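You operate a simulated robot arm through the tools that you are given. There is no shell and no other tool. Be economical: measure what you need, move in short steps, check, and stop when the job is done.

You are at the controls of a simulated two-armed robot. One attempt, no reset.

Task
Put the mini cheese with the green label on the yellow outline on the island bench. Then take the marker block that says "2 WEEKS" from the press bench and leave it on the grey pad. Then take the yellow mini cheese that says "3 WEEKS" from the press bench and put it on the table of the scrub stand. Then fetch the green sleeve and set it on the low stand. Then put the air card on the island bench away on the cabinet bench. Then take the pin in the numbered bores and put it on the white plaque on the island bench. Then take the paper labelled "55 MILLIMETRES" from the press bench and put it on the yellow outline on the island bench. Then take the grey ring and leave it on the smear bench. Then take the brush marked new and leave it on the pile of boards on the pallet. Then take the brown filter and put it on the press bench. Then press the hold button two times. Then take the white ring and put it on the pine board beside bay fourteen. Then turn the cold dial to 15 degrees. Do these in the order given. Set down upright: green sleeve, brush marked new.

Only the result counts: the job must be done as asked and must still hold three seconds after the hand-in. Knocking over, shifting, dropping, spilling or breaking anything else fails it.

Robot
Two 7-joint arms with two-finger parallel grippers on one trunk, on a base that drives. Base frame: it is fixed to the floor where the robot stands at the start and does not move with it; the origin is under the middle of the robot, x ahead of it, y to its left, z up. Lengths are in mm, angles in rad, forces in N, time in s.
The left shoulder is at the start at [39, 101, 1161], the right one opposite. Places, roughly: air card [2500, 1500, 1000]; brown filter [5250, -500, 750]; brush marked new [5000, 1250, 500]; cabinet bench [1400, -2400, 900]; cold dial [1600, -2300, 1100]; green sleeve [2500, 1250, 1000]; grey pad (22x24 cm) [-1000, -460, 880]; grey ring (11x10x6 cm) [4900, 3900, 500]; hold button [4100, -2200, 900]; low stand [4900, 1400, 600]; marker block [500, 500, 750]; mini cheese with the green label [500, 0, 750]; paper [500, 1000, 750]; pile of boards on the pallet [600, -600, 500]; pin in the numbered bores [750, 1500, 1000]; pine board beside bay fourteen [5700, -600, 1600]; plaque [2250, 0, 1000]; press bench [600, 900, 800]; smear bench [4200, 4100, 900]; table of the scrub stand (18x13 cm) [-940, 3360, 800]; white ring [3750, -2250, 500]; yellow mini cheese [750, 1250, 750]; yellow outline on the island bench (60x23 cm) [2300, 540, 880]. Payload 2.4 kg a hand.
Tool frame (each hand has its own): the origin (TCP) lies between the finger pads and is the grasp point; the fingertips stand 24 mm ahead of it; z points along the fingers, y is the line along which they close. Largest opening 68 mm; finger width 17, thickness 10; the body of the gripper, 40 by 70 mm, starts 41 mm behind the TCP.
Orientation is that of the tool frame in the base frame, as a unit quaternion [x, y, z, w]. With the fingers straight down and closing along the base's y, the tool's x points along the base's -x, its y along +y and its z along -z.

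Tools
- The arms move only by the tool servo_tool. It takes "left_plan", "right_plan" or both (then of equal length, played together; a hand with none holds still); each is a list of rows, each a list of 7 numbers: the finger opening in mm, from 0 to 68, then the shift along the tool's x, y, z in mm, then the turn, a rotation vector about the tool's x, y, z in rad. In form: [[claw, dx, dy, dz, rx, ry, rz], ...]. A call has 1 to 8 rows; each row shifts and turns the commanded pose from where the row before left it, along the tool's axes as they then stand. A row lasts 0.2 s, in which the tool goes at most 50 mm and 0.15 rad; a call with a longer step from one row to the next is refused whole, and so is a gripper value outside its range. A pose out of reach is approached as far as the arm can. The call stops where the force on the tool passes 40 N (or 10 N more than at its start, if that is more) or the arm is blocked; 0.2 s more then pass. The fingers move at their own pace (about 72 mm/s each) and stop on an object; they squeeze with about 25 N. The grip force told is the motor's: it shows also when the fingers shut on nothing. Time passes only in rows, and 0.2 s behind the last, so rows that do not move let the fingers close. The reply holds the time, the measured pose of the TCP, the force on the tool along the base axes, the opening and the grip force, in the units named above and with some noise, with the torque about the TCP (base axes, N m) and any sound that the robot's microphone picked up.
- Cameras (640 x 400 px; columns grow to the right, rows downward): "scene" is now at [107, 25.7, 1300.2]; the picture's right is [0.46, -0.89, 0.00], its down [-0.69, -0.36, -0.63] and it looks along [0.56, 0.29, -0.78] (base axes); focal length 214 px, centre (320, 200). "left" rides on the left gripper at [84, -11, -75] in its tool frame; the picture's right is [0.13, 0.99, 0.00], its down [-0.60, 0.08, -0.79] and it looks along [-0.79, 0.10, 0.61] (tool axes); focal length 251 px, centre (320, 200). "right" rides on the right gripper at [84, 11, -75] in its tool frame; the picture's right is [-0.13, 0.99, 0.00], its down [-0.60, -0.08, -0.79] and it looks along [-0.79, -0.10, 0.61] (tool axes); focal length 251 px, centre (320, 200). There is no depth. A picture from a camera that has moved, and an enlarged one, comes with that camera's place and axes in the base frame and with its lens. The place of the scene camera against the robot may be out by one fixed shift of up to 12 mm in any direction.
- snapshot(camera): a new picture of that camera. It takes no simulated time.
- lift_body(by): slides the trunk up (or, below 0, down) by that many mm; the arms and the scene camera ride with it, the base frame stays. It gives what a move gives, with no picture.
- roll_base(legs): drives the robot by 1 to 6 legs, each [ahead, left, turn to the left] in mm, mm and rad, along the robot's own axes; the way and the turn of a leg run together, so that a leg with both is an arc; at most 1500 mm and 3.142 rad a leg. The arms and the cameras ride along, it lands a little off, and it stops where it bumps. It gives what a move gives.
- turn_head(pan, tilt): turns the head with the scene camera to pan (to the left, within 1.501 rad either way) and tilt (down, from -0.506 to 1.204), counted from straight ahead of the robot. It gives what a move gives.
- zoom(camera, box): a new picture of the part [left, top, right, bottom] of that camera's present view, enlarged. It takes no simulated time.
- finish_job(): hands the job in; it is judged then, once.

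Go step by step. Nothing tells you exact positions but the pictures and the camera data: compare them with the known pose of the tool, close in by small moves and look again before you grip or let go. The budget is 567 turns and 370 pictures, counting those below and the enlarged ones. Unless the task says otherwise, let go and move clear before handing in.

The tools are called after "Call:" as name(argument=value, ...) on one line, values as JSON. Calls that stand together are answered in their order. servo_tool: Moves the arms, as the interface text tells. Its arguments: {"type":"object","properties":{"left_plan":{"type":"array"},"right_plan":{"type":"array"}},"required":[]} The other tools are called the same way: lift_body (by) slides the trunk up or down; roll_base (legs) drives the base; turn_head (pan, tilt) turns the head that bears the scene camera; snapshot (camera) takes a picture; zoom (camera, box) takes an enlarged picture of a part of a camera's view; finish_job () hands the job in.

At the start:

```text
time: 0.0
left_tool_pos: [233.4, 353.4, 1110.0]
left_orientation: [0.0, 1.0, 0.001, 0.001]
left_wrist_force: [1.3, 0.2, 0.3]
left_moment: [-0.03, -0.02, -0.02]
left_finger_gap: 67.9
left_grip_force: 0.2
right_tool_pos: [226.2, 1.5, 1120.8]
right_orientation: [0.001, 1.0, 0.0, 0.001]
right_wrist_force: [0.1, 0.3, 0.8]
right_moment: [0.01, 0.01, 0.01]
right_finger_gap: 67.9
right_grip_force: 0.1
trunk travel left (down, up): [-375.0, 475.0]
robot x, y, heading: [1.4, 3.2, 0.001]
head pan, tilt: [0.475, 0.894]
```

scene: 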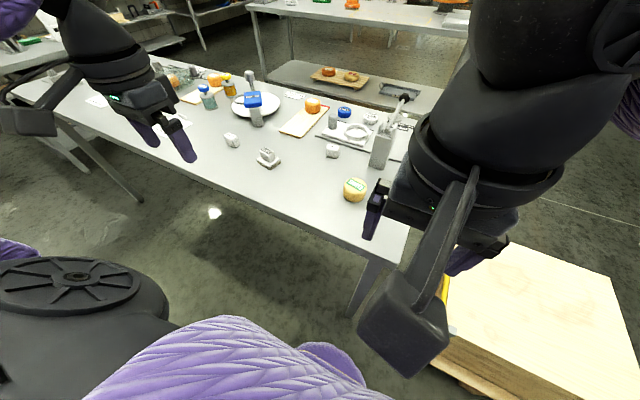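
right: 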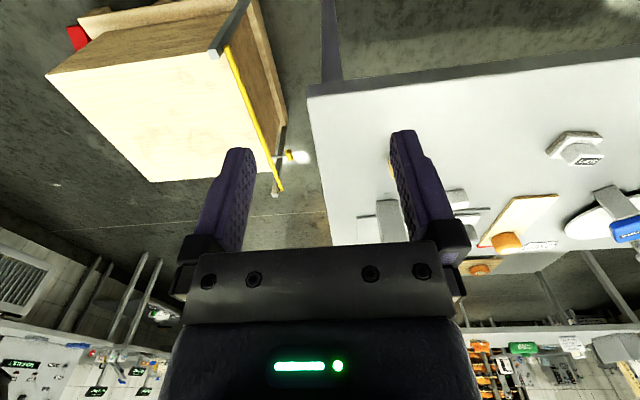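
left: 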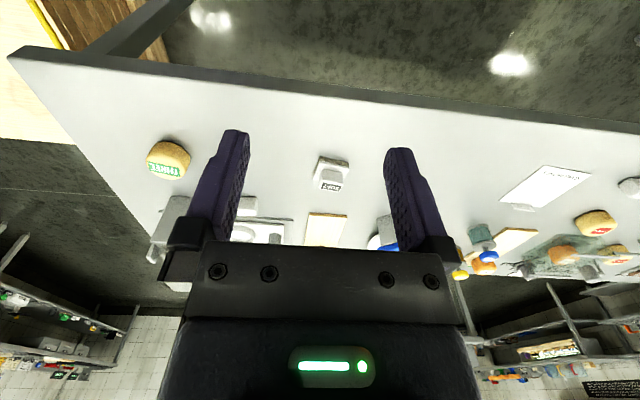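

The press bench is ahead with the green-labelled cheese near its right end. I'll look closer and around before moving.

Call:
zoom(camera="scene", box=[200, 60, 440, 210])

Call:
zoom(camera="scene", box=[0, 0, 280, 175])

Call:
turn_head(pan=0.5, tilt=0.3)

Call:
snapshot(camera="scene")

```text
2.67 times, centred on (320, 135) of scene
camera zoom: at [107.0, 25.7, 1300.2], right [0.46, -0.89, 0.0], down [-0.69, -0.36, -0.63], along [0.56, 0.29, -0.78], focal length 572 px, centre (320, 373)
```

zoom: 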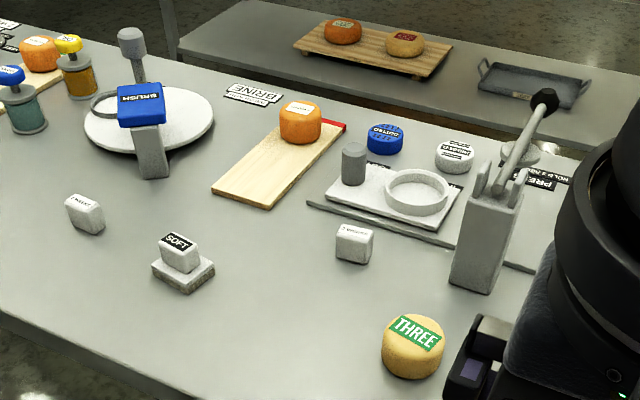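

```text
2.29 times, centred on (140, 88) of scene
camera zoom: at [107.0, 25.7, 1300.2], right [0.46, -0.89, 0.0], down [-0.69, -0.36, -0.63], along [0.56, 0.29, -0.78], focal length 490 px, centre (731, 457)
```

zoom: 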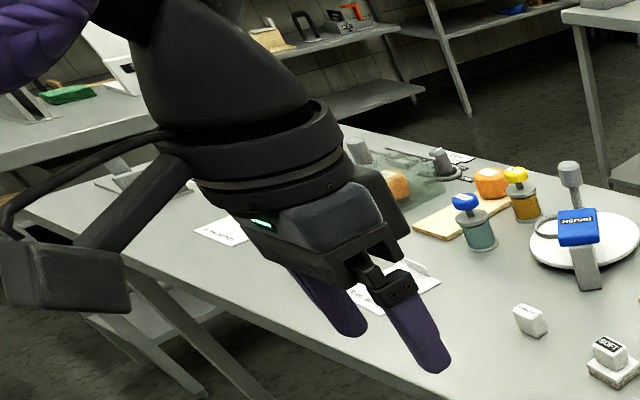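

```text
time: 1.0
left_tool_pos: [232.0, 352.7, 1110.8]
left_orientation: [0.0, 1.0, 0.0, -0.001]
left_wrist_force: [1.3, -0.3, -0.3]
left_moment: [0.0, 0.0, -0.01]
left_finger_gap: 67.9
left_grip_force: 0.0
right_tool_pos: [225.8, 3.1, 1120.2]
right_orientation: [-0.001, 1.0, 0.0, 0.0]
right_wrist_force: [0.1, -0.2, 0.1]
right_moment: [-0.01, -0.01, 0.0]
right_finger_gap: 68.0
right_grip_force: 0.1
trunk travel left (down, up): [-375.0, 475.0]
robot x, y, heading: [2.8, 0.7, -0.003]
head pan, tilt: [0.499, 0.3]
```

```text
364 pictures are left
camera scene: at [121.5, 35.8, 1352.0], right [0.48, -0.88, 0.0], down [-0.26, -0.14, -0.95], along [0.84, 0.46, -0.3], focal length 214 px, centre (320, 200)
```

scene: 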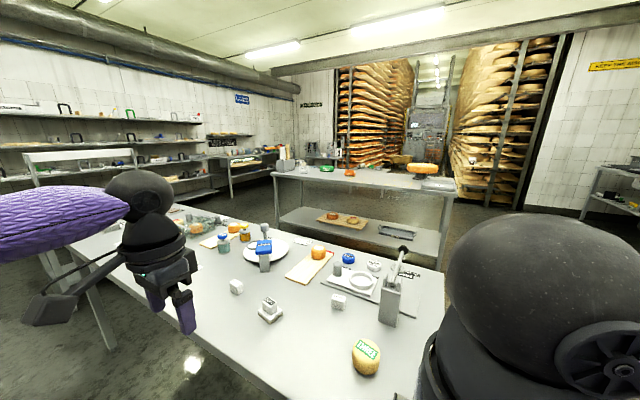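

The green-label cheese triangulates to about [484, 120, 870] with the bench top near 850. I'll extend the right hand forward and left above it and check reach.

Call:
servo_tool(right_plan=[[68, -40, 30, 0, 0, 0, 0], [68, -40, 30, 0, 0, 0, 0], [68, -40, 30, 0, 0, 0, 0], [68, -30, 28, 0, 0, 0, 0]])

Call:
snapshot(camera="scene")

Call:
snapshot(camera="right")

```text
time: 2.0
left_tool_pos: [232.7, 354.0, 1109.5]
left_orientation: [-0.001, 1.0, 0.0, 0.0]
left_wrist_force: [0.5, -0.5, -0.1]
left_moment: [-0.04, -0.01, -0.01]
left_finger_gap: 68.4
left_grip_force: 0.0
right_tool_pos: [376.8, 121.0, 1119.3]
right_orientation: [-0.001, 1.0, -0.001, 0.001]
right_wrist_force: [0.1, 0.0, -0.4]
right_moment: [-0.01, 0.01, -0.03]
right_finger_gap: 68.1
right_grip_force: 0.1
trunk travel left (down, up): [-375.0, 475.0]
robot x, y, heading: [-1.7, 1.4, 0.003]
head pan, tilt: [0.499, 0.3]
```

```text
363 pictures are left
camera scene: at [121.2, 36.8, 1352.0], right [0.48, -0.88, 0.0], down [-0.26, -0.14, -0.96], along [0.84, 0.46, -0.3], focal length 214 px, centre (320, 200)
```

scene: 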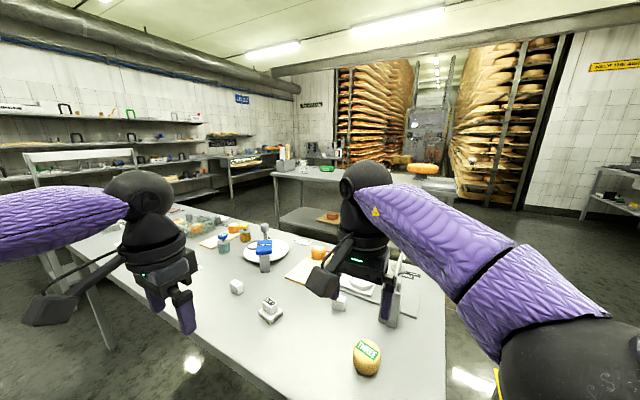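

```text
362 pictures are left
camera right: at [292.0, 130.6, 1195.1], right [0.13, 0.99, 0.0], down [0.6, -0.08, 0.79], along [0.79, -0.1, -0.61], focal length 251 px, centre (320, 200)
```

right: 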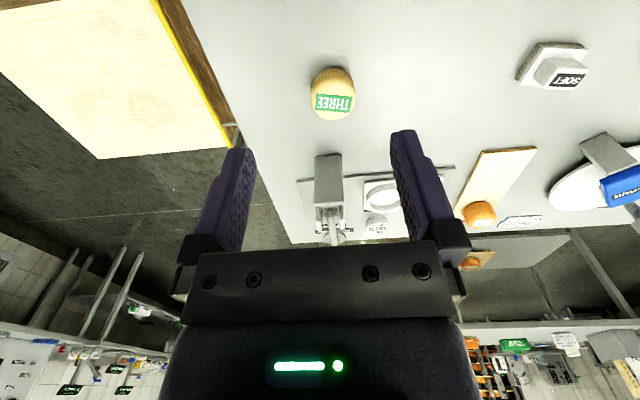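

The right hand reaches well; cheese is at about [478, 122]. I'll extend further and lower the trunk toward it.

Call:
servo_tool(right_plan=[[68, -35, 0, 0, 0, 0, 0], [68, -35, 0, 0, 0, 0, 0], [68, -30, 1, 0, 0, 0, 0]])

Call:
lift_body(by=-170)

Call:
snapshot(camera="right")

Call:
snapshot(camera="scene")

```text
time: 2.8
left_tool_pos: [232.5, 353.1, 1109.7]
left_orientation: [0.001, 1.0, 0.001, 0.0]
left_wrist_force: [-0.3, 0.1, -0.4]
left_moment: [0.0, -0.01, -0.02]
left_finger_gap: 67.9
left_grip_force: 0.0
right_tool_pos: [394.5, 102.2, 1118.5]
right_orientation: [0.0, 1.0, 0.001, -0.001]
right_wrist_force: [-0.1, -0.1, 1.3]
right_moment: [0.01, -0.02, -0.01]
right_finger_gap: 68.2
right_grip_force: 0.0
right hand out of reach, approached as far as the arm can: row 1, 2, 3
trunk travel left (down, up): [-375.0, 475.0]
robot x, y, heading: [-0.6, 1.6, 0.005]
head pan, tilt: [0.499, 0.3]
```

```text
time: 4.7
left_tool_pos: [232.7, 352.9, 939.4]
left_orientation: [0.0, 1.0, 0.0, 0.0]
left_wrist_force: [0.3, 0.5, -1.0]
left_moment: [-0.02, 0.01, -0.03]
left_finger_gap: 68.3
left_grip_force: 0.1
right_tool_pos: [394.2, 101.7, 948.4]
right_orientation: [0.0, 1.0, 0.0, 0.0]
right_wrist_force: [-0.1, 0.1, 0.3]
right_moment: [-0.02, -0.01, 0.0]
right_finger_gap: 68.0
right_grip_force: 0.1
trunk travel left (down, up): [-205.0, 645.0]
robot x, y, heading: [1.1, -0.6, -0.001]
head pan, tilt: [0.499, 0.3]
```

```text
361 pictures are left
camera right: at [311.7, 112.4, 1024.2], right [0.13, 0.99, 0.0], down [0.6, -0.08, 0.79], along [0.79, -0.1, -0.61], focal length 251 px, centre (320, 200)
```

right: 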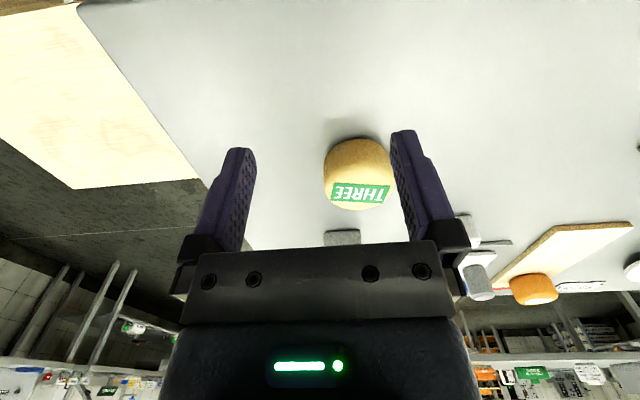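

```text
360 pictures are left
camera scene: at [157.2, 35.8, 1179.9], right [0.48, -0.88, 0.0], down [-0.26, -0.14, -0.96], along [0.84, 0.46, -0.3], focal length 214 px, centre (320, 200)
```

scene: 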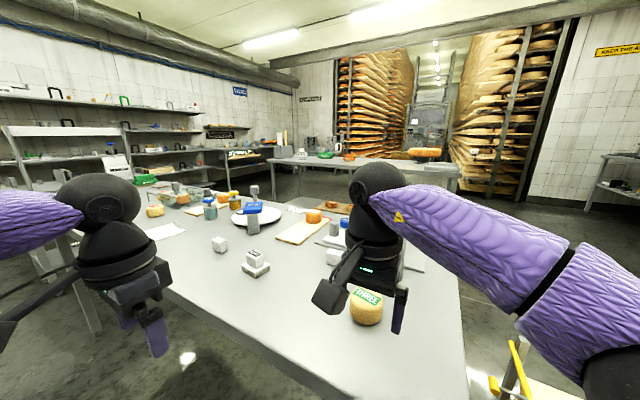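

Cheese centre is about [480, 124], hand at [394, 102]. I'll drive forward so the arm has spare reach.

Call:
roll_base(legs=[[100, 15, 0]])

Call:
servo_tool(right_plan=[[68, 0, 0, 0, 0, 0, 0]])

Call:
snapshot(camera="right")

```text
time: 5.9
left_tool_pos: [334.1, 367.0, 939.6]
left_orientation: [0.0, 1.0, 0.0, 0.0]
left_wrist_force: [0.2, 0.0, -0.6]
left_moment: [0.01, 0.03, -0.01]
left_finger_gap: 68.0
left_grip_force: 0.2
right_tool_pos: [495.6, 117.6, 947.6]
right_orientation: [0.0, 1.0, 0.0, 0.001]
right_wrist_force: [0.4, -0.2, -0.2]
right_moment: [-0.04, -0.02, 0.0]
right_finger_gap: 68.1
right_grip_force: 0.1
trunk travel left (down, up): [-205.0, 645.0]
robot x, y, heading: [99.0, 16.5, 0.001]
head pan, tilt: [0.499, 0.3]
```

```text
time: 6.3
left_tool_pos: [333.2, 367.5, 939.6]
left_orientation: [0.0, 1.0, -0.001, 0.0]
left_wrist_force: [0.0, 0.2, 0.8]
left_moment: [0.01, -0.01, 0.02]
left_finger_gap: 68.2
left_grip_force: 0.0
right_tool_pos: [495.5, 117.1, 948.8]
right_orientation: [0.0, 1.0, 0.0, 0.0]
right_wrist_force: [-0.8, 0.2, 0.5]
right_moment: [0.0, -0.05, 0.02]
right_finger_gap: 68.0
right_grip_force: 0.2
trunk travel left (down, up): [-205.0, 645.0]
robot x, y, heading: [100.3, 11.7, -0.002]
head pan, tilt: [0.499, 0.3]
```

```text
359 pictures are left
camera right: at [412.2, 127.6, 1024.0], right [0.13, 0.99, 0.0], down [0.6, -0.08, 0.79], along [0.79, -0.1, -0.61], focal length 251 px, centre (320, 200)
```

right: 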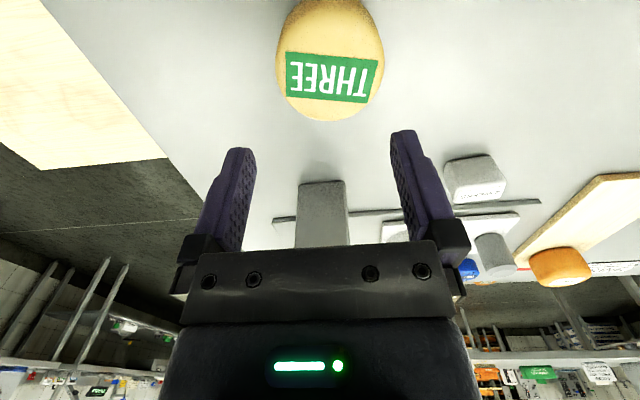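

Cheese centre is about [481, 125]; align the hand and come down part way.

Call:
servo_tool(right_plan=[[68, 14.5, 8, 0, 0, 0, 0], [68, 0, 0, 25, 0, 0, 0], [68, 0, 0, 0, 0, 0, 0]])

Call:
snapshot(camera="right")

Call:
snapshot(camera="left")

```text
time: 7.1
left_tool_pos: [331.7, 369.0, 939.6]
left_orientation: [0.0, 1.0, 0.0, 0.0]
left_wrist_force: [0.1, -0.8, 0.3]
left_moment: [0.01, 0.01, 0.0]
left_finger_gap: 68.0
left_grip_force: 0.1
right_tool_pos: [481.9, 125.9, 922.9]
right_orientation: [-0.001, 1.0, 0.0, 0.001]
right_wrist_force: [0.5, -0.8, -0.4]
right_moment: [-0.01, -0.04, 0.0]
right_finger_gap: 68.0
right_grip_force: 0.1
trunk travel left (down, up): [-205.0, 645.0]
robot x, y, heading: [104.4, 15.2, -0.0]
head pan, tilt: [0.499, 0.3]
```

```text
358 pictures are left
camera right: at [397.7, 135.6, 998.7], right [0.13, 0.99, 0.0], down [0.6, -0.08, 0.79], along [0.79, -0.1, -0.61], focal length 251 px, centre (320, 200)
```

right: 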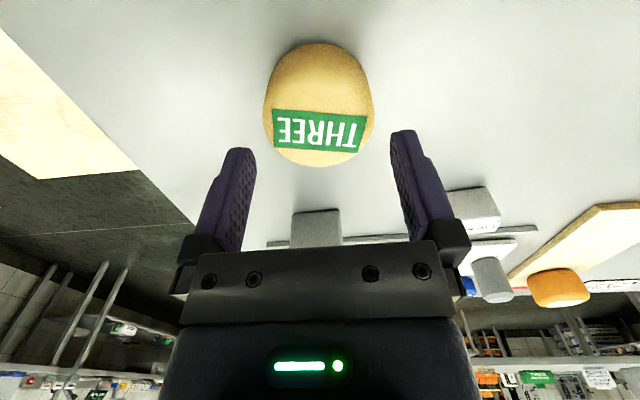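

```text
357 pictures are left
camera left: at [250.5, 358.3, 1015.4], right [-0.13, 0.99, 0.0], down [0.6, 0.08, 0.79], along [0.79, 0.1, -0.61], focal length 251 px, centre (320, 200)
```

left: 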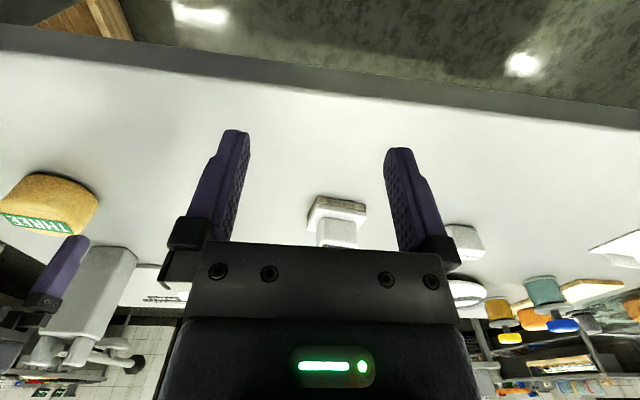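

Aligned in y to within about 1 mm. Descend to grasp height and close.

Call:
servo_tool(right_plan=[[68, 0, 0, 20, 0, 0, 0], [68, 0, 0, 15, 0, 0, 0], [68, 0, 0, 8, 0, 0, 0], [68, 0, 0, 0, 0, 0, 0]])

Call:
snapshot(camera="right")

```text
time: 8.1
left_tool_pos: [333.1, 368.9, 940.0]
left_orientation: [0.001, 1.0, 0.0, 0.0]
left_wrist_force: [-0.4, -1.0, 0.4]
left_moment: [-0.02, -0.01, 0.01]
left_finger_gap: 68.1
left_grip_force: 0.1
right_tool_pos: [481.3, 124.5, 880.5]
right_orientation: [0.0, 1.0, 0.0, 0.001]
right_wrist_force: [0.2, 0.2, 0.1]
right_moment: [-0.05, 0.0, -0.01]
right_finger_gap: 67.9
right_grip_force: 0.0
trunk travel left (down, up): [-205.0, 645.0]
robot x, y, heading: [101.0, 14.1, 0.007]
head pan, tilt: [0.499, 0.3]
```

```text
356 pictures are left
camera right: at [398.3, 135.3, 955.7], right [0.13, 0.99, 0.0], down [0.6, -0.08, 0.79], along [0.79, -0.1, -0.61], focal length 251 px, centre (320, 200)
```

right: 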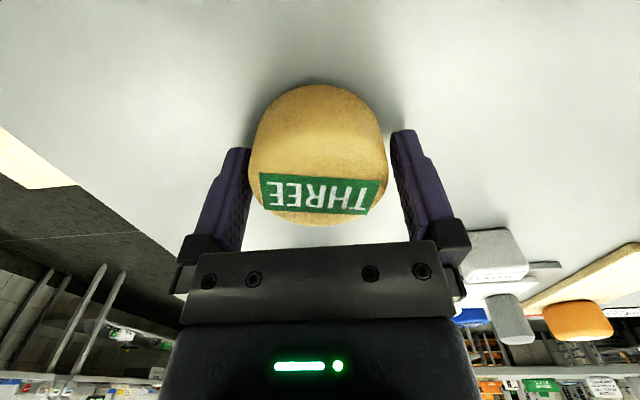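

Call:
servo_tool(right_plan=[[68, 0, 0, 4, 0, 0, 0], [40, 0, 0, 0, 0, 0, 0], [40, 0, 0, 0, 0, 0, 0], [40, 0, 0, 0, 0, 0, 0]])

Call:
servo_tool(right_plan=[[40, 0, 0, -15, 0, 0, 0], [40, 0, 0, -20, 0, 0, 0], [40, 0, 0, 0, 0, 0, 0]])

Call:
snapshot(camera="right")

```text
time: 9.1
left_tool_pos: [332.7, 368.7, 938.6]
left_orientation: [0.001, 1.0, 0.0, 0.0]
left_wrist_force: [0.3, -0.9, -0.6]
left_moment: [0.01, -0.01, 0.0]
left_finger_gap: 68.0
left_grip_force: 0.0
right_tool_pos: [482.0, 125.8, 877.4]
right_orientation: [0.0, 1.0, 0.0, 0.0]
right_wrist_force: [0.7, 0.6, 1.9]
right_moment: [0.01, -0.01, -0.04]
right_finger_gap: 59.3
right_grip_force: 25.1
trunk travel left (down, up): [-205.0, 645.0]
robot x, y, heading: [104.5, 15.0, -0.006]
head pan, tilt: [0.499, 0.3]
```

```text
time: 9.9
left_tool_pos: [332.3, 368.7, 938.6]
left_orientation: [0.0, 1.0, 0.0, 0.0]
left_wrist_force: [-0.4, 0.3, 0.1]
left_moment: [-0.02, -0.01, 0.0]
left_finger_gap: 68.1
left_grip_force: 0.1
right_tool_pos: [482.2, 126.0, 911.5]
right_orientation: [0.0, 1.0, 0.0, -0.002]
right_wrist_force: [-0.1, -0.4, -1.6]
right_moment: [-0.01, 0.02, 0.02]
right_finger_gap: 59.5
right_grip_force: 24.9
trunk travel left (down, up): [-205.0, 645.0]
robot x, y, heading: [101.6, 14.9, -0.0]
head pan, tilt: [0.499, 0.3]
```

```text
355 pictures are left
camera right: at [397.7, 135.8, 987.4], right [0.13, 0.99, 0.0], down [0.6, -0.08, 0.79], along [0.79, -0.1, -0.61], focal length 251 px, centre (320, 200)
```

right: 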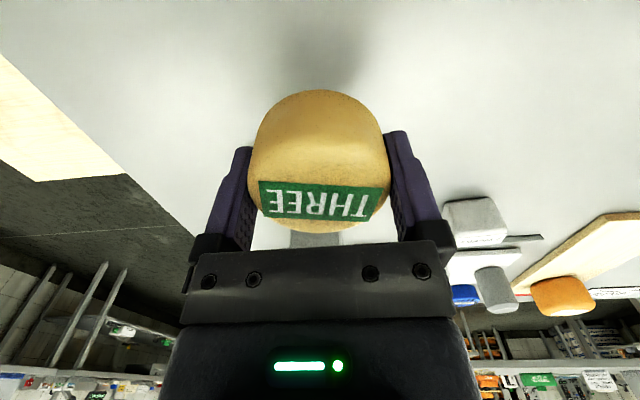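

Cheese held. I'll raise the trunk, back off and look around for a route to the island bench.

Call:
lift_body(by=350)

Call:
roll_base(legs=[[-300, 0, 0]])

Call:
turn_head(pan=0.0, tilt=0.5)

Call:
snapshot(camera="scene")

Call:
turn_head(pan=-1.1, tilt=0.5)

Call:
snapshot(camera="scene")

Call:
turn_head(pan=1.2, tilt=0.5)

Call:
snapshot(camera="scene")

```text
time: 13.3
left_tool_pos: [332.9, 368.4, 1289.7]
left_orientation: [0.0, 1.0, 0.0, 0.0]
left_wrist_force: [0.1, 0.7, -0.8]
left_moment: [-0.01, 0.02, -0.05]
left_finger_gap: 68.1
left_grip_force: 0.1
right_tool_pos: [481.9, 125.0, 1260.7]
right_orientation: [0.0, 1.0, 0.0, 0.0]
right_wrist_force: [0.2, 0.1, -0.9]
right_moment: [0.0, 0.04, 0.02]
right_finger_gap: 59.5
right_grip_force: 25.4
trunk travel left (down, up): [-555.0, 295.0]
robot x, y, heading: [101.0, 15.5, -0.003]
head pan, tilt: [0.499, 0.3]
```

```text
time: 15.3
left_tool_pos: [32.5, 367.3, 1289.5]
left_orientation: [0.0, 1.0, 0.001, 0.0]
left_wrist_force: [-0.9, -0.5, 0.7]
left_moment: [0.0, -0.02, 0.01]
left_finger_gap: 68.1
left_grip_force: 0.0
right_tool_pos: [181.4, 125.9, 1261.4]
right_orientation: [0.0, 1.0, 0.0, 0.0]
right_wrist_force: [-0.2, 0.3, -0.9]
right_moment: [0.02, -0.04, -0.03]
right_finger_gap: 59.9
right_grip_force: 24.6
trunk travel left (down, up): [-555.0, 295.0]
robot x, y, heading: [-201.6, 14.5, -0.002]
head pan, tilt: [0.499, 0.3]
```

```text
time: 16.3
left_tool_pos: [34.6, 367.6, 1289.5]
left_orientation: [0.0, 1.0, 0.0, 0.0]
left_wrist_force: [-0.6, -0.3, 0.0]
left_moment: [-0.04, -0.01, 0.03]
left_finger_gap: 68.2
left_grip_force: 0.2
right_tool_pos: [182.1, 125.9, 1261.5]
right_orientation: [0.0, 1.0, 0.0, 0.0]
right_wrist_force: [-0.3, 0.8, -0.8]
right_moment: [0.02, 0.0, -0.03]
right_finger_gap: 59.5
right_grip_force: 25.2
trunk travel left (down, up): [-555.0, 295.0]
robot x, y, heading: [-199.3, 14.8, -0.002]
head pan, tilt: [0.0, 0.499]
```

```text
354 pictures are left
camera scene: at [-87.4, 6.2, 1514.5], right [0.0, -1.0, 0.0], down [-0.48, 0.0, -0.88], along [0.88, 0.0, -0.48], focal length 214 px, centre (320, 200)
```

scene: 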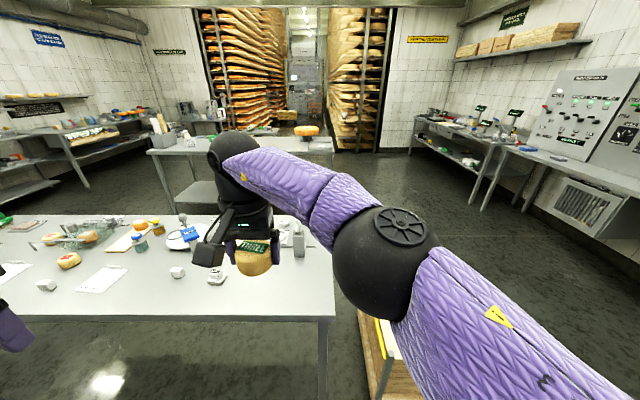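

```text
time: 17.6
left_tool_pos: [33.8, 368.8, 1288.6]
left_orientation: [0.0, 1.0, 0.0, -0.001]
left_wrist_force: [-0.3, -0.9, 0.3]
left_moment: [0.04, -0.02, 0.04]
left_finger_gap: 67.8
left_grip_force: 0.0
right_tool_pos: [183.4, 125.6, 1261.3]
right_orientation: [0.0, 1.0, 0.0, 0.0]
right_wrist_force: [0.7, 0.4, -1.2]
right_moment: [-0.02, -0.02, -0.02]
right_finger_gap: 59.4
right_grip_force: 24.8
trunk travel left (down, up): [-555.0, 295.0]
robot x, y, heading: [-198.9, 11.6, 0.003]
head pan, tilt: [-1.1, 0.499]
```

```text
353 pictures are left
camera scene: at [-137.0, -74.9, 1514.5], right [-0.89, -0.45, 0.0], down [-0.22, 0.43, -0.88], along [0.4, -0.78, -0.48], focal length 214 px, centre (320, 200)
```

scene: 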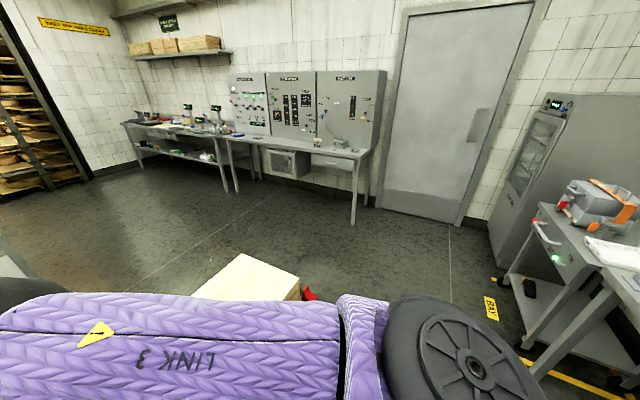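

```text
time: 19.7
left_tool_pos: [34.7, 367.7, 1288.8]
left_orientation: [-0.001, 1.0, 0.0, 0.0]
left_wrist_force: [-0.3, -0.1, 0.2]
left_moment: [0.0, -0.01, 0.0]
left_finger_gap: 68.1
left_grip_force: 0.1
right_tool_pos: [181.9, 125.2, 1261.8]
right_orientation: [0.0, 1.0, -0.001, 0.0]
right_wrist_force: [-0.4, -1.1, -0.7]
right_moment: [0.05, -0.01, -0.07]
right_finger_gap: 59.4
right_grip_force: 25.2
trunk travel left (down, up): [-555.0, 295.0]
robot x, y, heading: [-201.5, 14.3, 0.002]
head pan, tilt: [1.201, 0.499]
```

```text
352 pictures are left
camera scene: at [-145.4, 90.9, 1514.5], right [0.93, -0.36, 0.0], down [-0.17, -0.45, -0.88], along [0.32, 0.82, -0.48], focal length 214 px, centre (320, 200)
```

scene: 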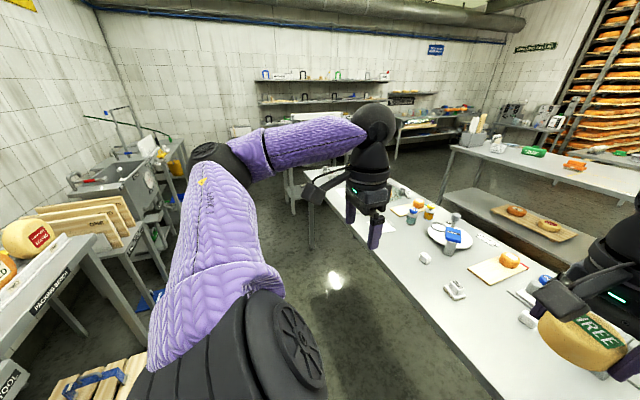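

Layout is clear: pallet south of the press bench, open lane at y≈-1300, island bench edge near x≈2200. I'll drive around the pallet to the aisle before the island bench.

Call:
roll_base(legs=[[0, -1350, 0], [1400, 0, 0], [350, 600, 0], [0, 1270, 0]])

Call:
turn_head(pan=0.0, tilt=0.6)

Call:
snapshot(camera="scene")

```text
time: 42.5
left_tool_pos: [1820.9, 879.2, 1288.9]
left_orientation: [0.009, 1.0, 0.0, 0.0]
left_wrist_force: [0.2, 0.2, -0.7]
left_moment: [0.03, -0.02, -0.03]
left_finger_gap: 68.4
left_grip_force: 0.0
right_tool_pos: [1965.8, 633.0, 1260.8]
right_orientation: [0.008, 1.0, 0.0, 0.0]
right_wrist_force: [-0.3, -0.1, -1.0]
right_moment: [0.0, -0.01, 0.02]
right_finger_gap: 59.4
right_grip_force: 24.3
trunk travel left (down, up): [-555.0, 295.0]
robot x, y, heading: [1581.8, 527.9, -0.013]
head pan, tilt: [1.201, 0.499]
```

```text
time: 43.9
left_tool_pos: [1820.8, 877.5, 1290.5]
left_orientation: [0.008, 1.0, 0.001, 0.0]
left_wrist_force: [-0.3, 0.3, -0.7]
left_moment: [-0.01, 0.01, 0.03]
left_finger_gap: 68.0
left_grip_force: 0.0
right_tool_pos: [1965.8, 632.7, 1261.4]
right_orientation: [0.009, 1.0, -0.001, 0.0]
right_wrist_force: [-0.5, 0.3, -2.4]
right_moment: [0.0, -0.02, 0.01]
right_finger_gap: 59.0
right_grip_force: 24.7
trunk travel left (down, up): [-555.0, 295.0]
robot x, y, heading: [1579.6, 531.4, -0.022]
head pan, tilt: [0.0, 0.6]
```

```text
351 pictures are left
camera scene: at [1691.4, 518.4, 1505.4], right [-0.02, -1.0, 0.0], down [-0.57, 0.01, -0.82], along [0.82, -0.01, -0.57], focal length 214 px, centre (320, 200)
```

scene: 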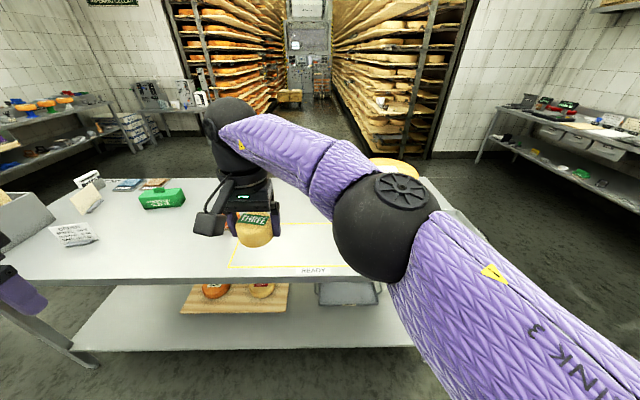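

The yellow outline spans about x 2185–2415, y 240–840. I'll drive forward so the cheese sits over its left-middle part, then lower.

Call:
roll_base(legs=[[325, 45, 0.016]])

Call:
lift_body(by=-300)

Call:
snapshot(camera="right")

Call:
snapshot(camera="scene")

```text
time: 46.1
left_tool_pos: [2139.0, 924.6, 1288.8]
left_orientation: [0.001, 1.0, 0.0, 0.0]
left_wrist_force: [1.4, 0.6, 0.5]
left_moment: [0.02, -0.01, -0.03]
left_finger_gap: 68.0
left_grip_force: 0.0
right_tool_pos: [2287.3, 682.7, 1261.5]
right_orientation: [0.0, 1.0, 0.0, -0.001]
right_wrist_force: [0.1, 0.1, -1.2]
right_moment: [-0.01, -0.01, -0.01]
right_finger_gap: 59.7
right_grip_force: 24.9
trunk travel left (down, up): [-555.0, 295.0]
robot x, y, heading: [1902.6, 575.1, 0.002]
head pan, tilt: [0.0, 0.6]
```

```text
time: 49.1
left_tool_pos: [2137.1, 925.0, 990.2]
left_orientation: [0.001, 1.0, 0.0, 0.0]
left_wrist_force: [-0.4, -0.4, -0.1]
left_moment: [0.02, 0.01, -0.02]
left_finger_gap: 68.2
left_grip_force: 0.0
right_tool_pos: [2285.3, 681.9, 961.4]
right_orientation: [0.0, 1.0, 0.0, 0.0]
right_wrist_force: [0.7, -0.3, -1.0]
right_moment: [0.01, -0.01, 0.0]
right_finger_gap: 59.3
right_grip_force: 25.3
trunk travel left (down, up): [-255.0, 594.0]
robot x, y, heading: [1907.5, 570.5, -0.003]
head pan, tilt: [0.0, 0.6]
```

```text
350 pictures are left
camera right: at [2202.7, 692.1, 1037.2], right [0.13, 0.99, 0.0], down [0.6, -0.08, 0.79], along [0.79, -0.1, -0.61], focal length 251 px, centre (320, 200)
```

right: 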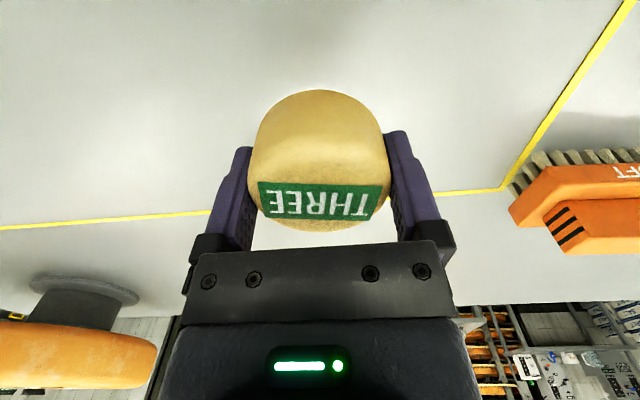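

```text
349 pictures are left
camera scene: at [2056.6, 562.7, 1203.2], right [0.0, -1.0, 0.0], down [-0.57, 0.0, -0.82], along [0.82, 0.0, -0.57], focal length 214 px, centre (320, 200)
```

scene: 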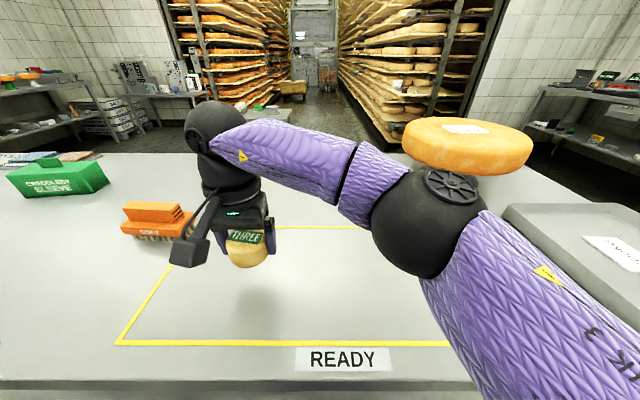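

The cheese is over the outline's interior. Lower by arm with force watch.

Call:
servo_tool(right_plan=[[40, 0, 0, 25, 0, 0, 0], [40, 0, 0, 20, 0, 0, 0], [40, 0, 0, 5, 0, 0, 0], [40, 0, 0, 0, 0, 0, 0]])

Call:
snapshot(camera="right")

```text
time: 50.1
left_tool_pos: [2137.9, 924.8, 988.3]
left_orientation: [0.0, 1.0, 0.0, 0.0]
left_wrist_force: [0.6, 0.6, 0.2]
left_moment: [-0.01, -0.04, -0.01]
left_finger_gap: 68.1
left_grip_force: 0.1
right_tool_pos: [2286.3, 682.1, 911.5]
right_orientation: [0.0, 1.0, 0.0, -0.001]
right_wrist_force: [0.5, 0.2, -1.6]
right_moment: [-0.01, 0.0, -0.03]
right_finger_gap: 59.3
right_grip_force: 25.2
trunk travel left (down, up): [-255.0, 594.0]
robot x, y, heading: [1903.6, 571.5, -0.002]
head pan, tilt: [0.0, 0.6]
```

```text
348 pictures are left
camera right: at [2202.3, 692.4, 986.4], right [0.13, 0.99, 0.0], down [0.6, -0.08, 0.79], along [0.79, -0.1, -0.61], focal length 251 px, centre (320, 200)
```

right: 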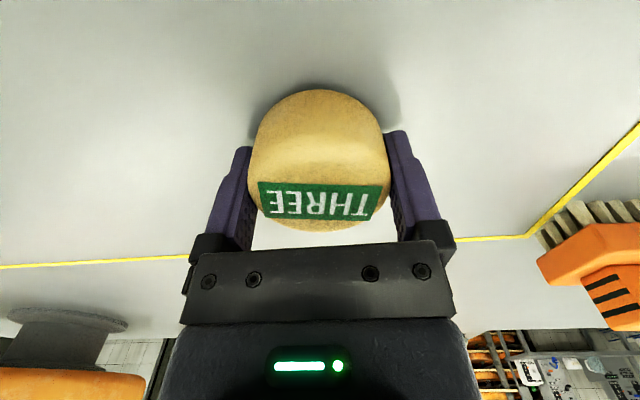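

Call:
servo_tool(right_plan=[[40, 0, 0, 2, 0, 0, 0], [40, 0, 0, 2, 0, 0, 0], [40, 0, 0, 0, 0, 0, 0]])

```text
time: 50.9
left_tool_pos: [2138.1, 924.3, 990.4]
left_orientation: [0.0, 1.0, -0.001, 0.001]
left_wrist_force: [0.1, 1.4, -0.1]
left_moment: [-0.01, -0.01, 0.01]
left_finger_gap: 68.1
left_grip_force: 0.0
right_tool_pos: [2286.0, 682.7, 908.0]
right_orientation: [0.0, 1.0, 0.0, 0.0]
right_wrist_force: [0.5, 0.2, -0.1]
right_moment: [0.01, 0.01, 0.01]
right_finger_gap: 59.1
right_grip_force: 24.8
trunk travel left (down, up): [-255.0, 594.0]
robot x, y, heading: [1905.3, 569.6, -0.0]
head pan, tilt: [0.0, 0.6]
```

Call:
servo_tool(right_plan=[[40, 0, 0, 2, 0, 0, 0], [40, 0, 0, 0, 0, 0, 0]])

```text
time: 51.5
left_tool_pos: [2137.3, 925.1, 990.0]
left_orientation: [0.0, 1.0, 0.0, 0.0]
left_wrist_force: [-0.6, -0.4, -0.2]
left_moment: [-0.01, -0.04, -0.04]
left_finger_gap: 68.1
left_grip_force: 0.1
right_tool_pos: [2285.2, 681.8, 906.7]
right_orientation: [0.0, 1.0, 0.001, 0.001]
right_wrist_force: [4.7, 0.3, 21.6]
right_moment: [-0.11, 0.16, -0.03]
right_finger_gap: 59.3
right_grip_force: 25.2
trunk travel left (down, up): [-255.0, 594.0]
robot x, y, heading: [1907.6, 572.2, 0.0]
head pan, tilt: [0.0, 0.6]
```

Contact felt (21 N). Back off 1 mm, release, and lift away.

Call:
servo_tool(right_plan=[[40, 0, 0, -1, 0, 0, 0], [68, 0, 0, 0, 0, 0, 0], [68, 0, 0, 0, 0, 0, 0], [68, 0, 0, 0, 0, 0, 0], [68, 0, 0, -25, 0, 0, 0], [68, 0, 0, -50, 0, 0, 0], [68, 0, 0, -50, 0, 0, 0]])

Call:
snapshot(camera="right")

```text
time: 53.1
left_tool_pos: [2137.8, 925.4, 989.6]
left_orientation: [0.0, 1.0, 0.0, 0.0]
left_wrist_force: [-0.4, -0.2, -0.4]
left_moment: [-0.01, 0.0, 0.0]
left_finger_gap: 68.2
left_grip_force: 0.0
right_tool_pos: [2287.0, 684.1, 1031.3]
right_orientation: [-0.001, 1.0, 0.0, -0.001]
right_wrist_force: [0.1, 0.0, -0.4]
right_moment: [-0.01, 0.02, 0.0]
right_finger_gap: 68.0
right_grip_force: 0.0
trunk travel left (down, up): [-255.0, 594.0]
robot x, y, heading: [1902.9, 570.0, 0.001]
head pan, tilt: [0.0, 0.6]
```

```text
347 pictures are left
camera right: at [2203.0, 693.4, 1107.2], right [0.13, 0.99, 0.0], down [0.6, -0.08, 0.79], along [0.79, -0.1, -0.61], focal length 251 px, centre (320, 200)
```

right: 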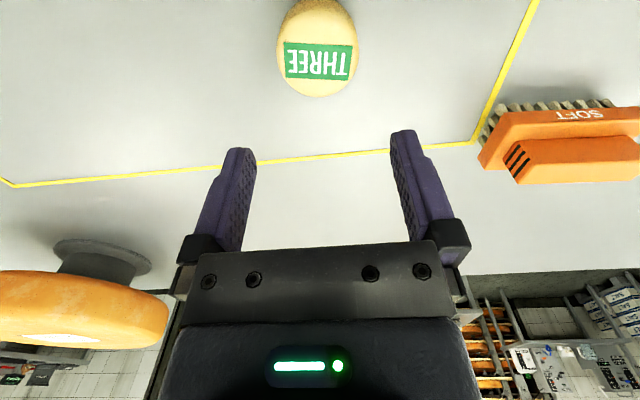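

Cheese set. Back out, survey the island bench for later, then return to the press bench front.

Call:
lift_body(by=300)

Call:
roll_base(legs=[[-330, 0, 0]])

Call:
turn_head(pan=0.9, tilt=0.5)

Call:
snapshot(camera="scene")

Call:
turn_head(pan=-0.5, tilt=0.5)

Call:
snapshot(camera="scene")

```text
time: 56.1
left_tool_pos: [2137.8, 925.2, 1289.6]
left_orientation: [-0.001, 1.0, 0.0, 0.0]
left_wrist_force: [0.1, 0.9, 0.3]
left_moment: [0.02, 0.04, -0.02]
left_finger_gap: 68.2
left_grip_force: 0.0
right_tool_pos: [2267.8, 681.0, 1357.8]
right_orientation: [0.0, 0.999, 0.0, 0.038]
right_wrist_force: [0.1, 0.0, 0.7]
right_moment: [-0.03, 0.0, 0.01]
right_finger_gap: 68.2
right_grip_force: 0.0
trunk travel left (down, up): [-555.0, 295.0]
robot x, y, heading: [1906.3, 571.9, 0.0]
head pan, tilt: [0.0, 0.6]
```

```text
time: 58.2
left_tool_pos: [1810.5, 923.8, 1289.9]
left_orientation: [0.001, 1.0, 0.001, 0.0]
left_wrist_force: [-0.8, 0.7, 0.2]
left_moment: [0.01, -0.02, 0.0]
left_finger_gap: 67.9
left_grip_force: 0.1
right_tool_pos: [1939.0, 679.9, 1358.6]
right_orientation: [0.001, 0.999, 0.002, 0.039]
right_wrist_force: [-0.1, 0.0, 0.8]
right_moment: [-0.01, 0.02, 0.0]
right_finger_gap: 68.0
right_grip_force: 0.1
trunk travel left (down, up): [-555.0, 295.0]
robot x, y, heading: [1576.7, 568.7, 0.002]
head pan, tilt: [0.0, 0.6]
```

```text
time: 59.4
left_tool_pos: [1810.8, 923.8, 1290.0]
left_orientation: [0.001, 1.0, 0.0, 0.0]
left_wrist_force: [0.2, 1.1, 0.0]
left_moment: [-0.03, 0.02, -0.01]
left_finger_gap: 68.0
left_grip_force: 0.0
right_tool_pos: [1939.7, 679.5, 1358.7]
right_orientation: [0.001, 0.999, 0.001, 0.038]
right_wrist_force: [0.2, 0.2, -0.2]
right_moment: [-0.02, 0.03, 0.01]
right_finger_gap: 67.9
right_grip_force: 0.0
trunk travel left (down, up): [-555.0, 295.0]
robot x, y, heading: [1572.1, 570.9, -0.003]
head pan, tilt: [0.901, 0.499]
```

```text
346 pictures are left
camera scene: at [1654.7, 633.9, 1514.5], right [0.78, -0.62, 0.0], down [-0.3, -0.37, -0.88], along [0.55, 0.69, -0.48], focal length 214 px, centre (320, 200)
```

scene: 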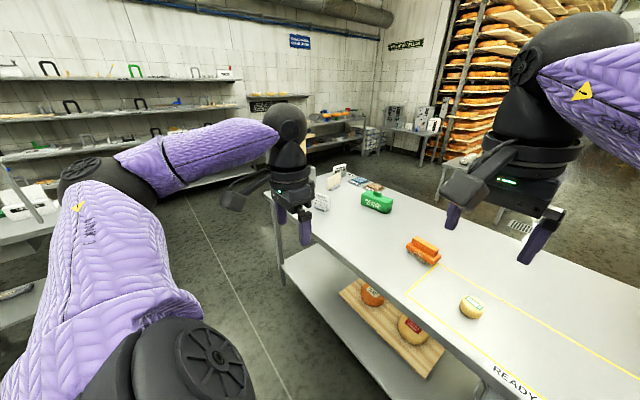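

```text
time: 61.0
left_tool_pos: [1810.2, 923.1, 1290.1]
left_orientation: [0.001, 1.0, 0.0, 0.0]
left_wrist_force: [-0.8, 0.3, 0.2]
left_moment: [0.02, -0.02, -0.01]
left_finger_gap: 67.8
left_grip_force: 0.0
right_tool_pos: [1938.5, 679.7, 1358.3]
right_orientation: [0.001, 0.999, 0.001, 0.039]
right_wrist_force: [-0.2, 0.8, 0.1]
right_moment: [0.01, 0.0, -0.02]
right_finger_gap: 67.9
right_grip_force: 0.1
trunk travel left (down, up): [-555.0, 295.0]
robot x, y, heading: [1577.4, 571.2, -0.007]
head pan, tilt: [-0.499, 0.499]
```

```text
345 pictures are left
camera scene: at [1677.9, 519.2, 1514.5], right [-0.48, -0.88, 0.0], down [-0.42, 0.23, -0.88], along [0.77, -0.42, -0.48], focal length 214 px, centre (320, 200)
```

scene: 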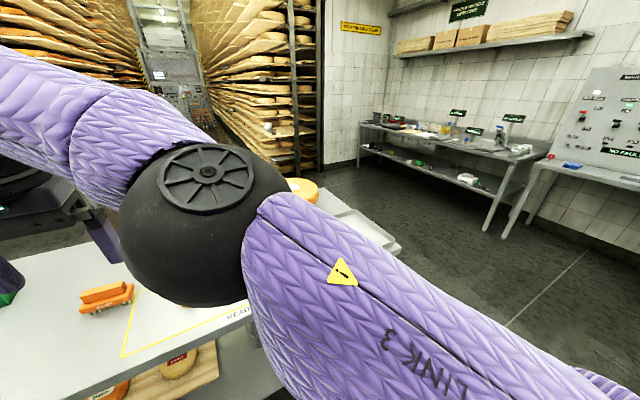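

The right hand tilted slightly during the lift; I'll straighten it and tuck it in, then drive past the plaque end for a look at the wheel and plaque.

Call:
servo_tool(right_plan=[[68, 0, 0, 0, 0, 0.076, 0], [68, 40, -25, 0, 0, 0, 0], [68, 40, -25, 0, 0, 0, 0], [68, 40, -25, 0, 0, 0, 0]])

Call:
roll_base(legs=[[0, -700, 0]])

Call:
turn_head(pan=0.2, tilt=0.6)

Call:
snapshot(camera="scene")

```text
time: 62.0
left_tool_pos: [1809.2, 923.3, 1289.9]
left_orientation: [0.002, 1.0, 0.0, 0.0]
left_wrist_force: [0.4, -0.7, -0.1]
left_moment: [0.02, -0.04, -0.01]
left_finger_gap: 68.1
left_grip_force: 0.0
right_tool_pos: [1811.7, 586.7, 1354.9]
right_orientation: [0.002, 1.0, 0.002, 0.001]
right_wrist_force: [-0.2, -0.2, 1.0]
right_moment: [-0.04, 0.03, 0.04]
right_finger_gap: 67.8
right_grip_force: 0.1
right hand out of reach, approached as far as the arm can: row 1
trunk travel left (down, up): [-555.0, 295.0]
robot x, y, heading: [1578.2, 572.6, 0.002]
head pan, tilt: [-0.499, 0.499]
```

```text
time: 65.8
left_tool_pos: [1809.9, 222.9, 1290.1]
left_orientation: [-0.001, 1.0, 0.0, 0.0]
left_wrist_force: [0.7, 0.8, 0.4]
left_moment: [0.0, -0.03, -0.02]
left_finger_gap: 68.1
left_grip_force: 0.1
right_tool_pos: [1812.0, -114.1, 1354.4]
right_orientation: [0.0, 1.0, 0.002, 0.0]
right_wrist_force: [-0.5, 0.7, 0.7]
right_moment: [0.03, 0.01, -0.04]
right_finger_gap: 68.0
right_grip_force: 0.0
trunk travel left (down, up): [-555.0, 295.0]
robot x, y, heading: [1575.3, -129.5, 0.001]
head pan, tilt: [-0.499, 0.499]
```

```text
time: 66.9
left_tool_pos: [1808.8, 222.7, 1287.7]
left_orientation: [0.0, 1.0, -0.001, -0.001]
left_wrist_force: [-0.1, -0.2, -0.4]
left_moment: [-0.01, -0.01, 0.02]
left_finger_gap: 68.1
left_grip_force: 0.0
right_tool_pos: [1811.8, -114.4, 1354.5]
right_orientation: [-0.001, 1.0, 0.001, 0.0]
right_wrist_force: [0.0, -0.6, 0.5]
right_moment: [-0.01, 0.01, 0.01]
right_finger_gap: 68.1
right_grip_force: 0.1
trunk travel left (down, up): [-555.0, 295.0]
robot x, y, heading: [1576.4, -131.0, -0.001]
head pan, tilt: [0.201, 0.6]
```

```text
344 pictures are left
camera scene: at [1684.3, -121.8, 1505.4], right [0.2, -0.98, 0.0], down [-0.55, -0.11, -0.83], along [0.81, 0.16, -0.57], focal length 214 px, centre (320, 200)
```

scene: 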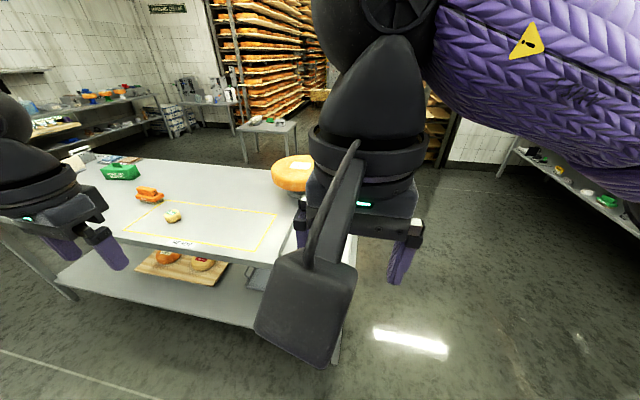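

Wheel and cheese fine. Now drive back around the pallet to the front of the press bench near the marker blocks.

Call:
roll_base(legs=[[0, -1200, 0], [-1500, 0, 0], [-300, 300, 0], [0, 1440, 0]])

Call:
turn_head(pan=0.2, tilt=0.7)

Call:
snapshot(camera="scene")

```text
time: 89.0
left_tool_pos: [-20.6, 748.2, 1289.3]
left_orientation: [-0.009, 1.0, 0.001, 0.0]
left_wrist_force: [-0.6, 0.1, -0.2]
left_moment: [-0.02, 0.03, 0.01]
left_finger_gap: 68.3
left_grip_force: 0.1
right_tool_pos: [-12.2, 413.1, 1354.2]
right_orientation: [-0.008, 1.0, 0.001, 0.0]
right_wrist_force: [0.3, -0.1, -0.5]
right_moment: [0.0, -0.02, -0.01]
right_finger_gap: 67.9
right_grip_force: 0.1
trunk travel left (down, up): [-555.0, 295.0]
robot x, y, heading: [-246.4, 390.7, 0.015]
head pan, tilt: [0.201, 0.6]
```

```text
time: 89.7
left_tool_pos: [-19.6, 748.2, 1289.6]
left_orientation: [-0.009, 1.0, 0.0, -0.001]
left_wrist_force: [0.0, -0.1, -0.3]
left_moment: [0.0, -0.01, 0.03]
left_finger_gap: 67.8
left_grip_force: 0.1
right_tool_pos: [-11.9, 411.0, 1355.4]
right_orientation: [-0.009, 1.0, 0.001, 0.0]
right_wrist_force: [0.3, -0.2, 0.1]
right_moment: [-0.05, 0.01, -0.02]
right_finger_gap: 68.1
right_grip_force: 0.1
trunk travel left (down, up): [-555.0, 295.0]
robot x, y, heading: [-250.5, 388.9, 0.017]
head pan, tilt: [0.201, 0.7]
```

```text
343 pictures are left
camera scene: at [-143.1, 401.3, 1496.8], right [0.22, -0.98, 0.0], down [-0.63, -0.14, -0.77], along [0.75, 0.17, -0.64], focal length 214 px, centre (320, 200)
```

scene: 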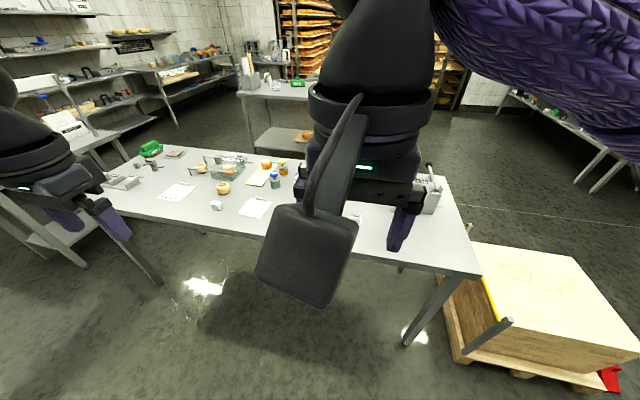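

Call:
zoom(camera="scene", box=[100, 120, 300, 245])

Call:
snapshot(camera="right")

Call:
snapshot(camera="left")

```text
3.20 times, centred on (200, 182) of scene
camera zoom: at [-143.1, 401.3, 1496.8], right [0.22, -0.98, 0.0], down [-0.63, -0.14, -0.77], along [0.75, 0.17, -0.64], focal length 686 px, centre (704, 256)
```

zoom: 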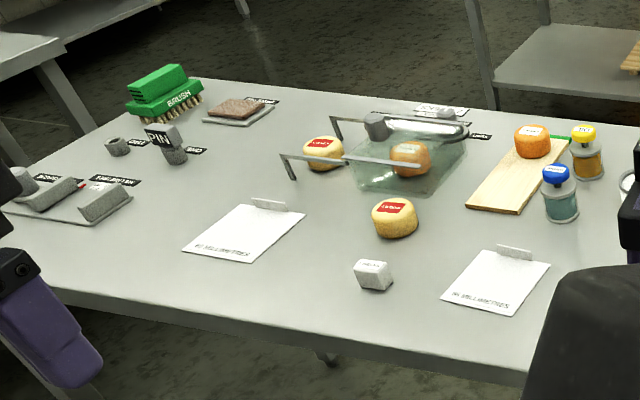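

```text
341 pictures are left
camera right: at [-96.1, 420.4, 1429.8], right [0.11, 0.99, 0.0], down [0.6, -0.07, 0.79], along [0.79, -0.09, -0.61], focal length 251 px, centre (320, 200)
```

right: 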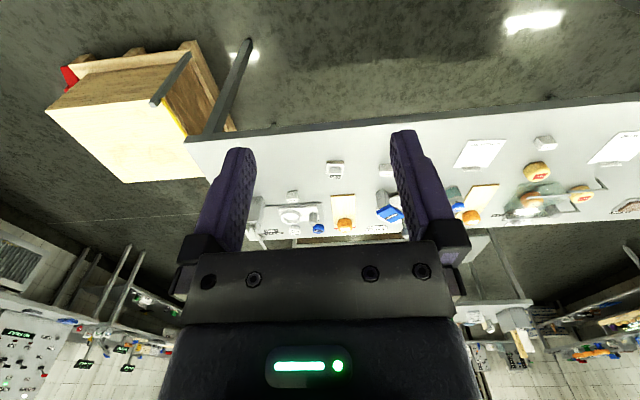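

```text
340 pictures are left
camera left: at [-102.3, 737.2, 1365.4], right [-0.15, 0.99, 0.0], down [0.6, 0.09, 0.79], along [0.78, 0.12, -0.61], focal length 251 px, centre (320, 200)
```

left: 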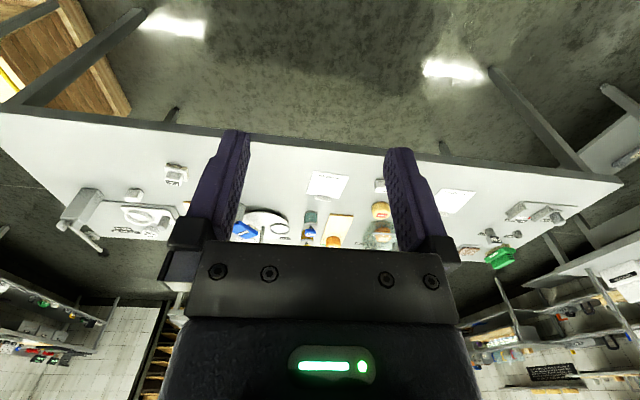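

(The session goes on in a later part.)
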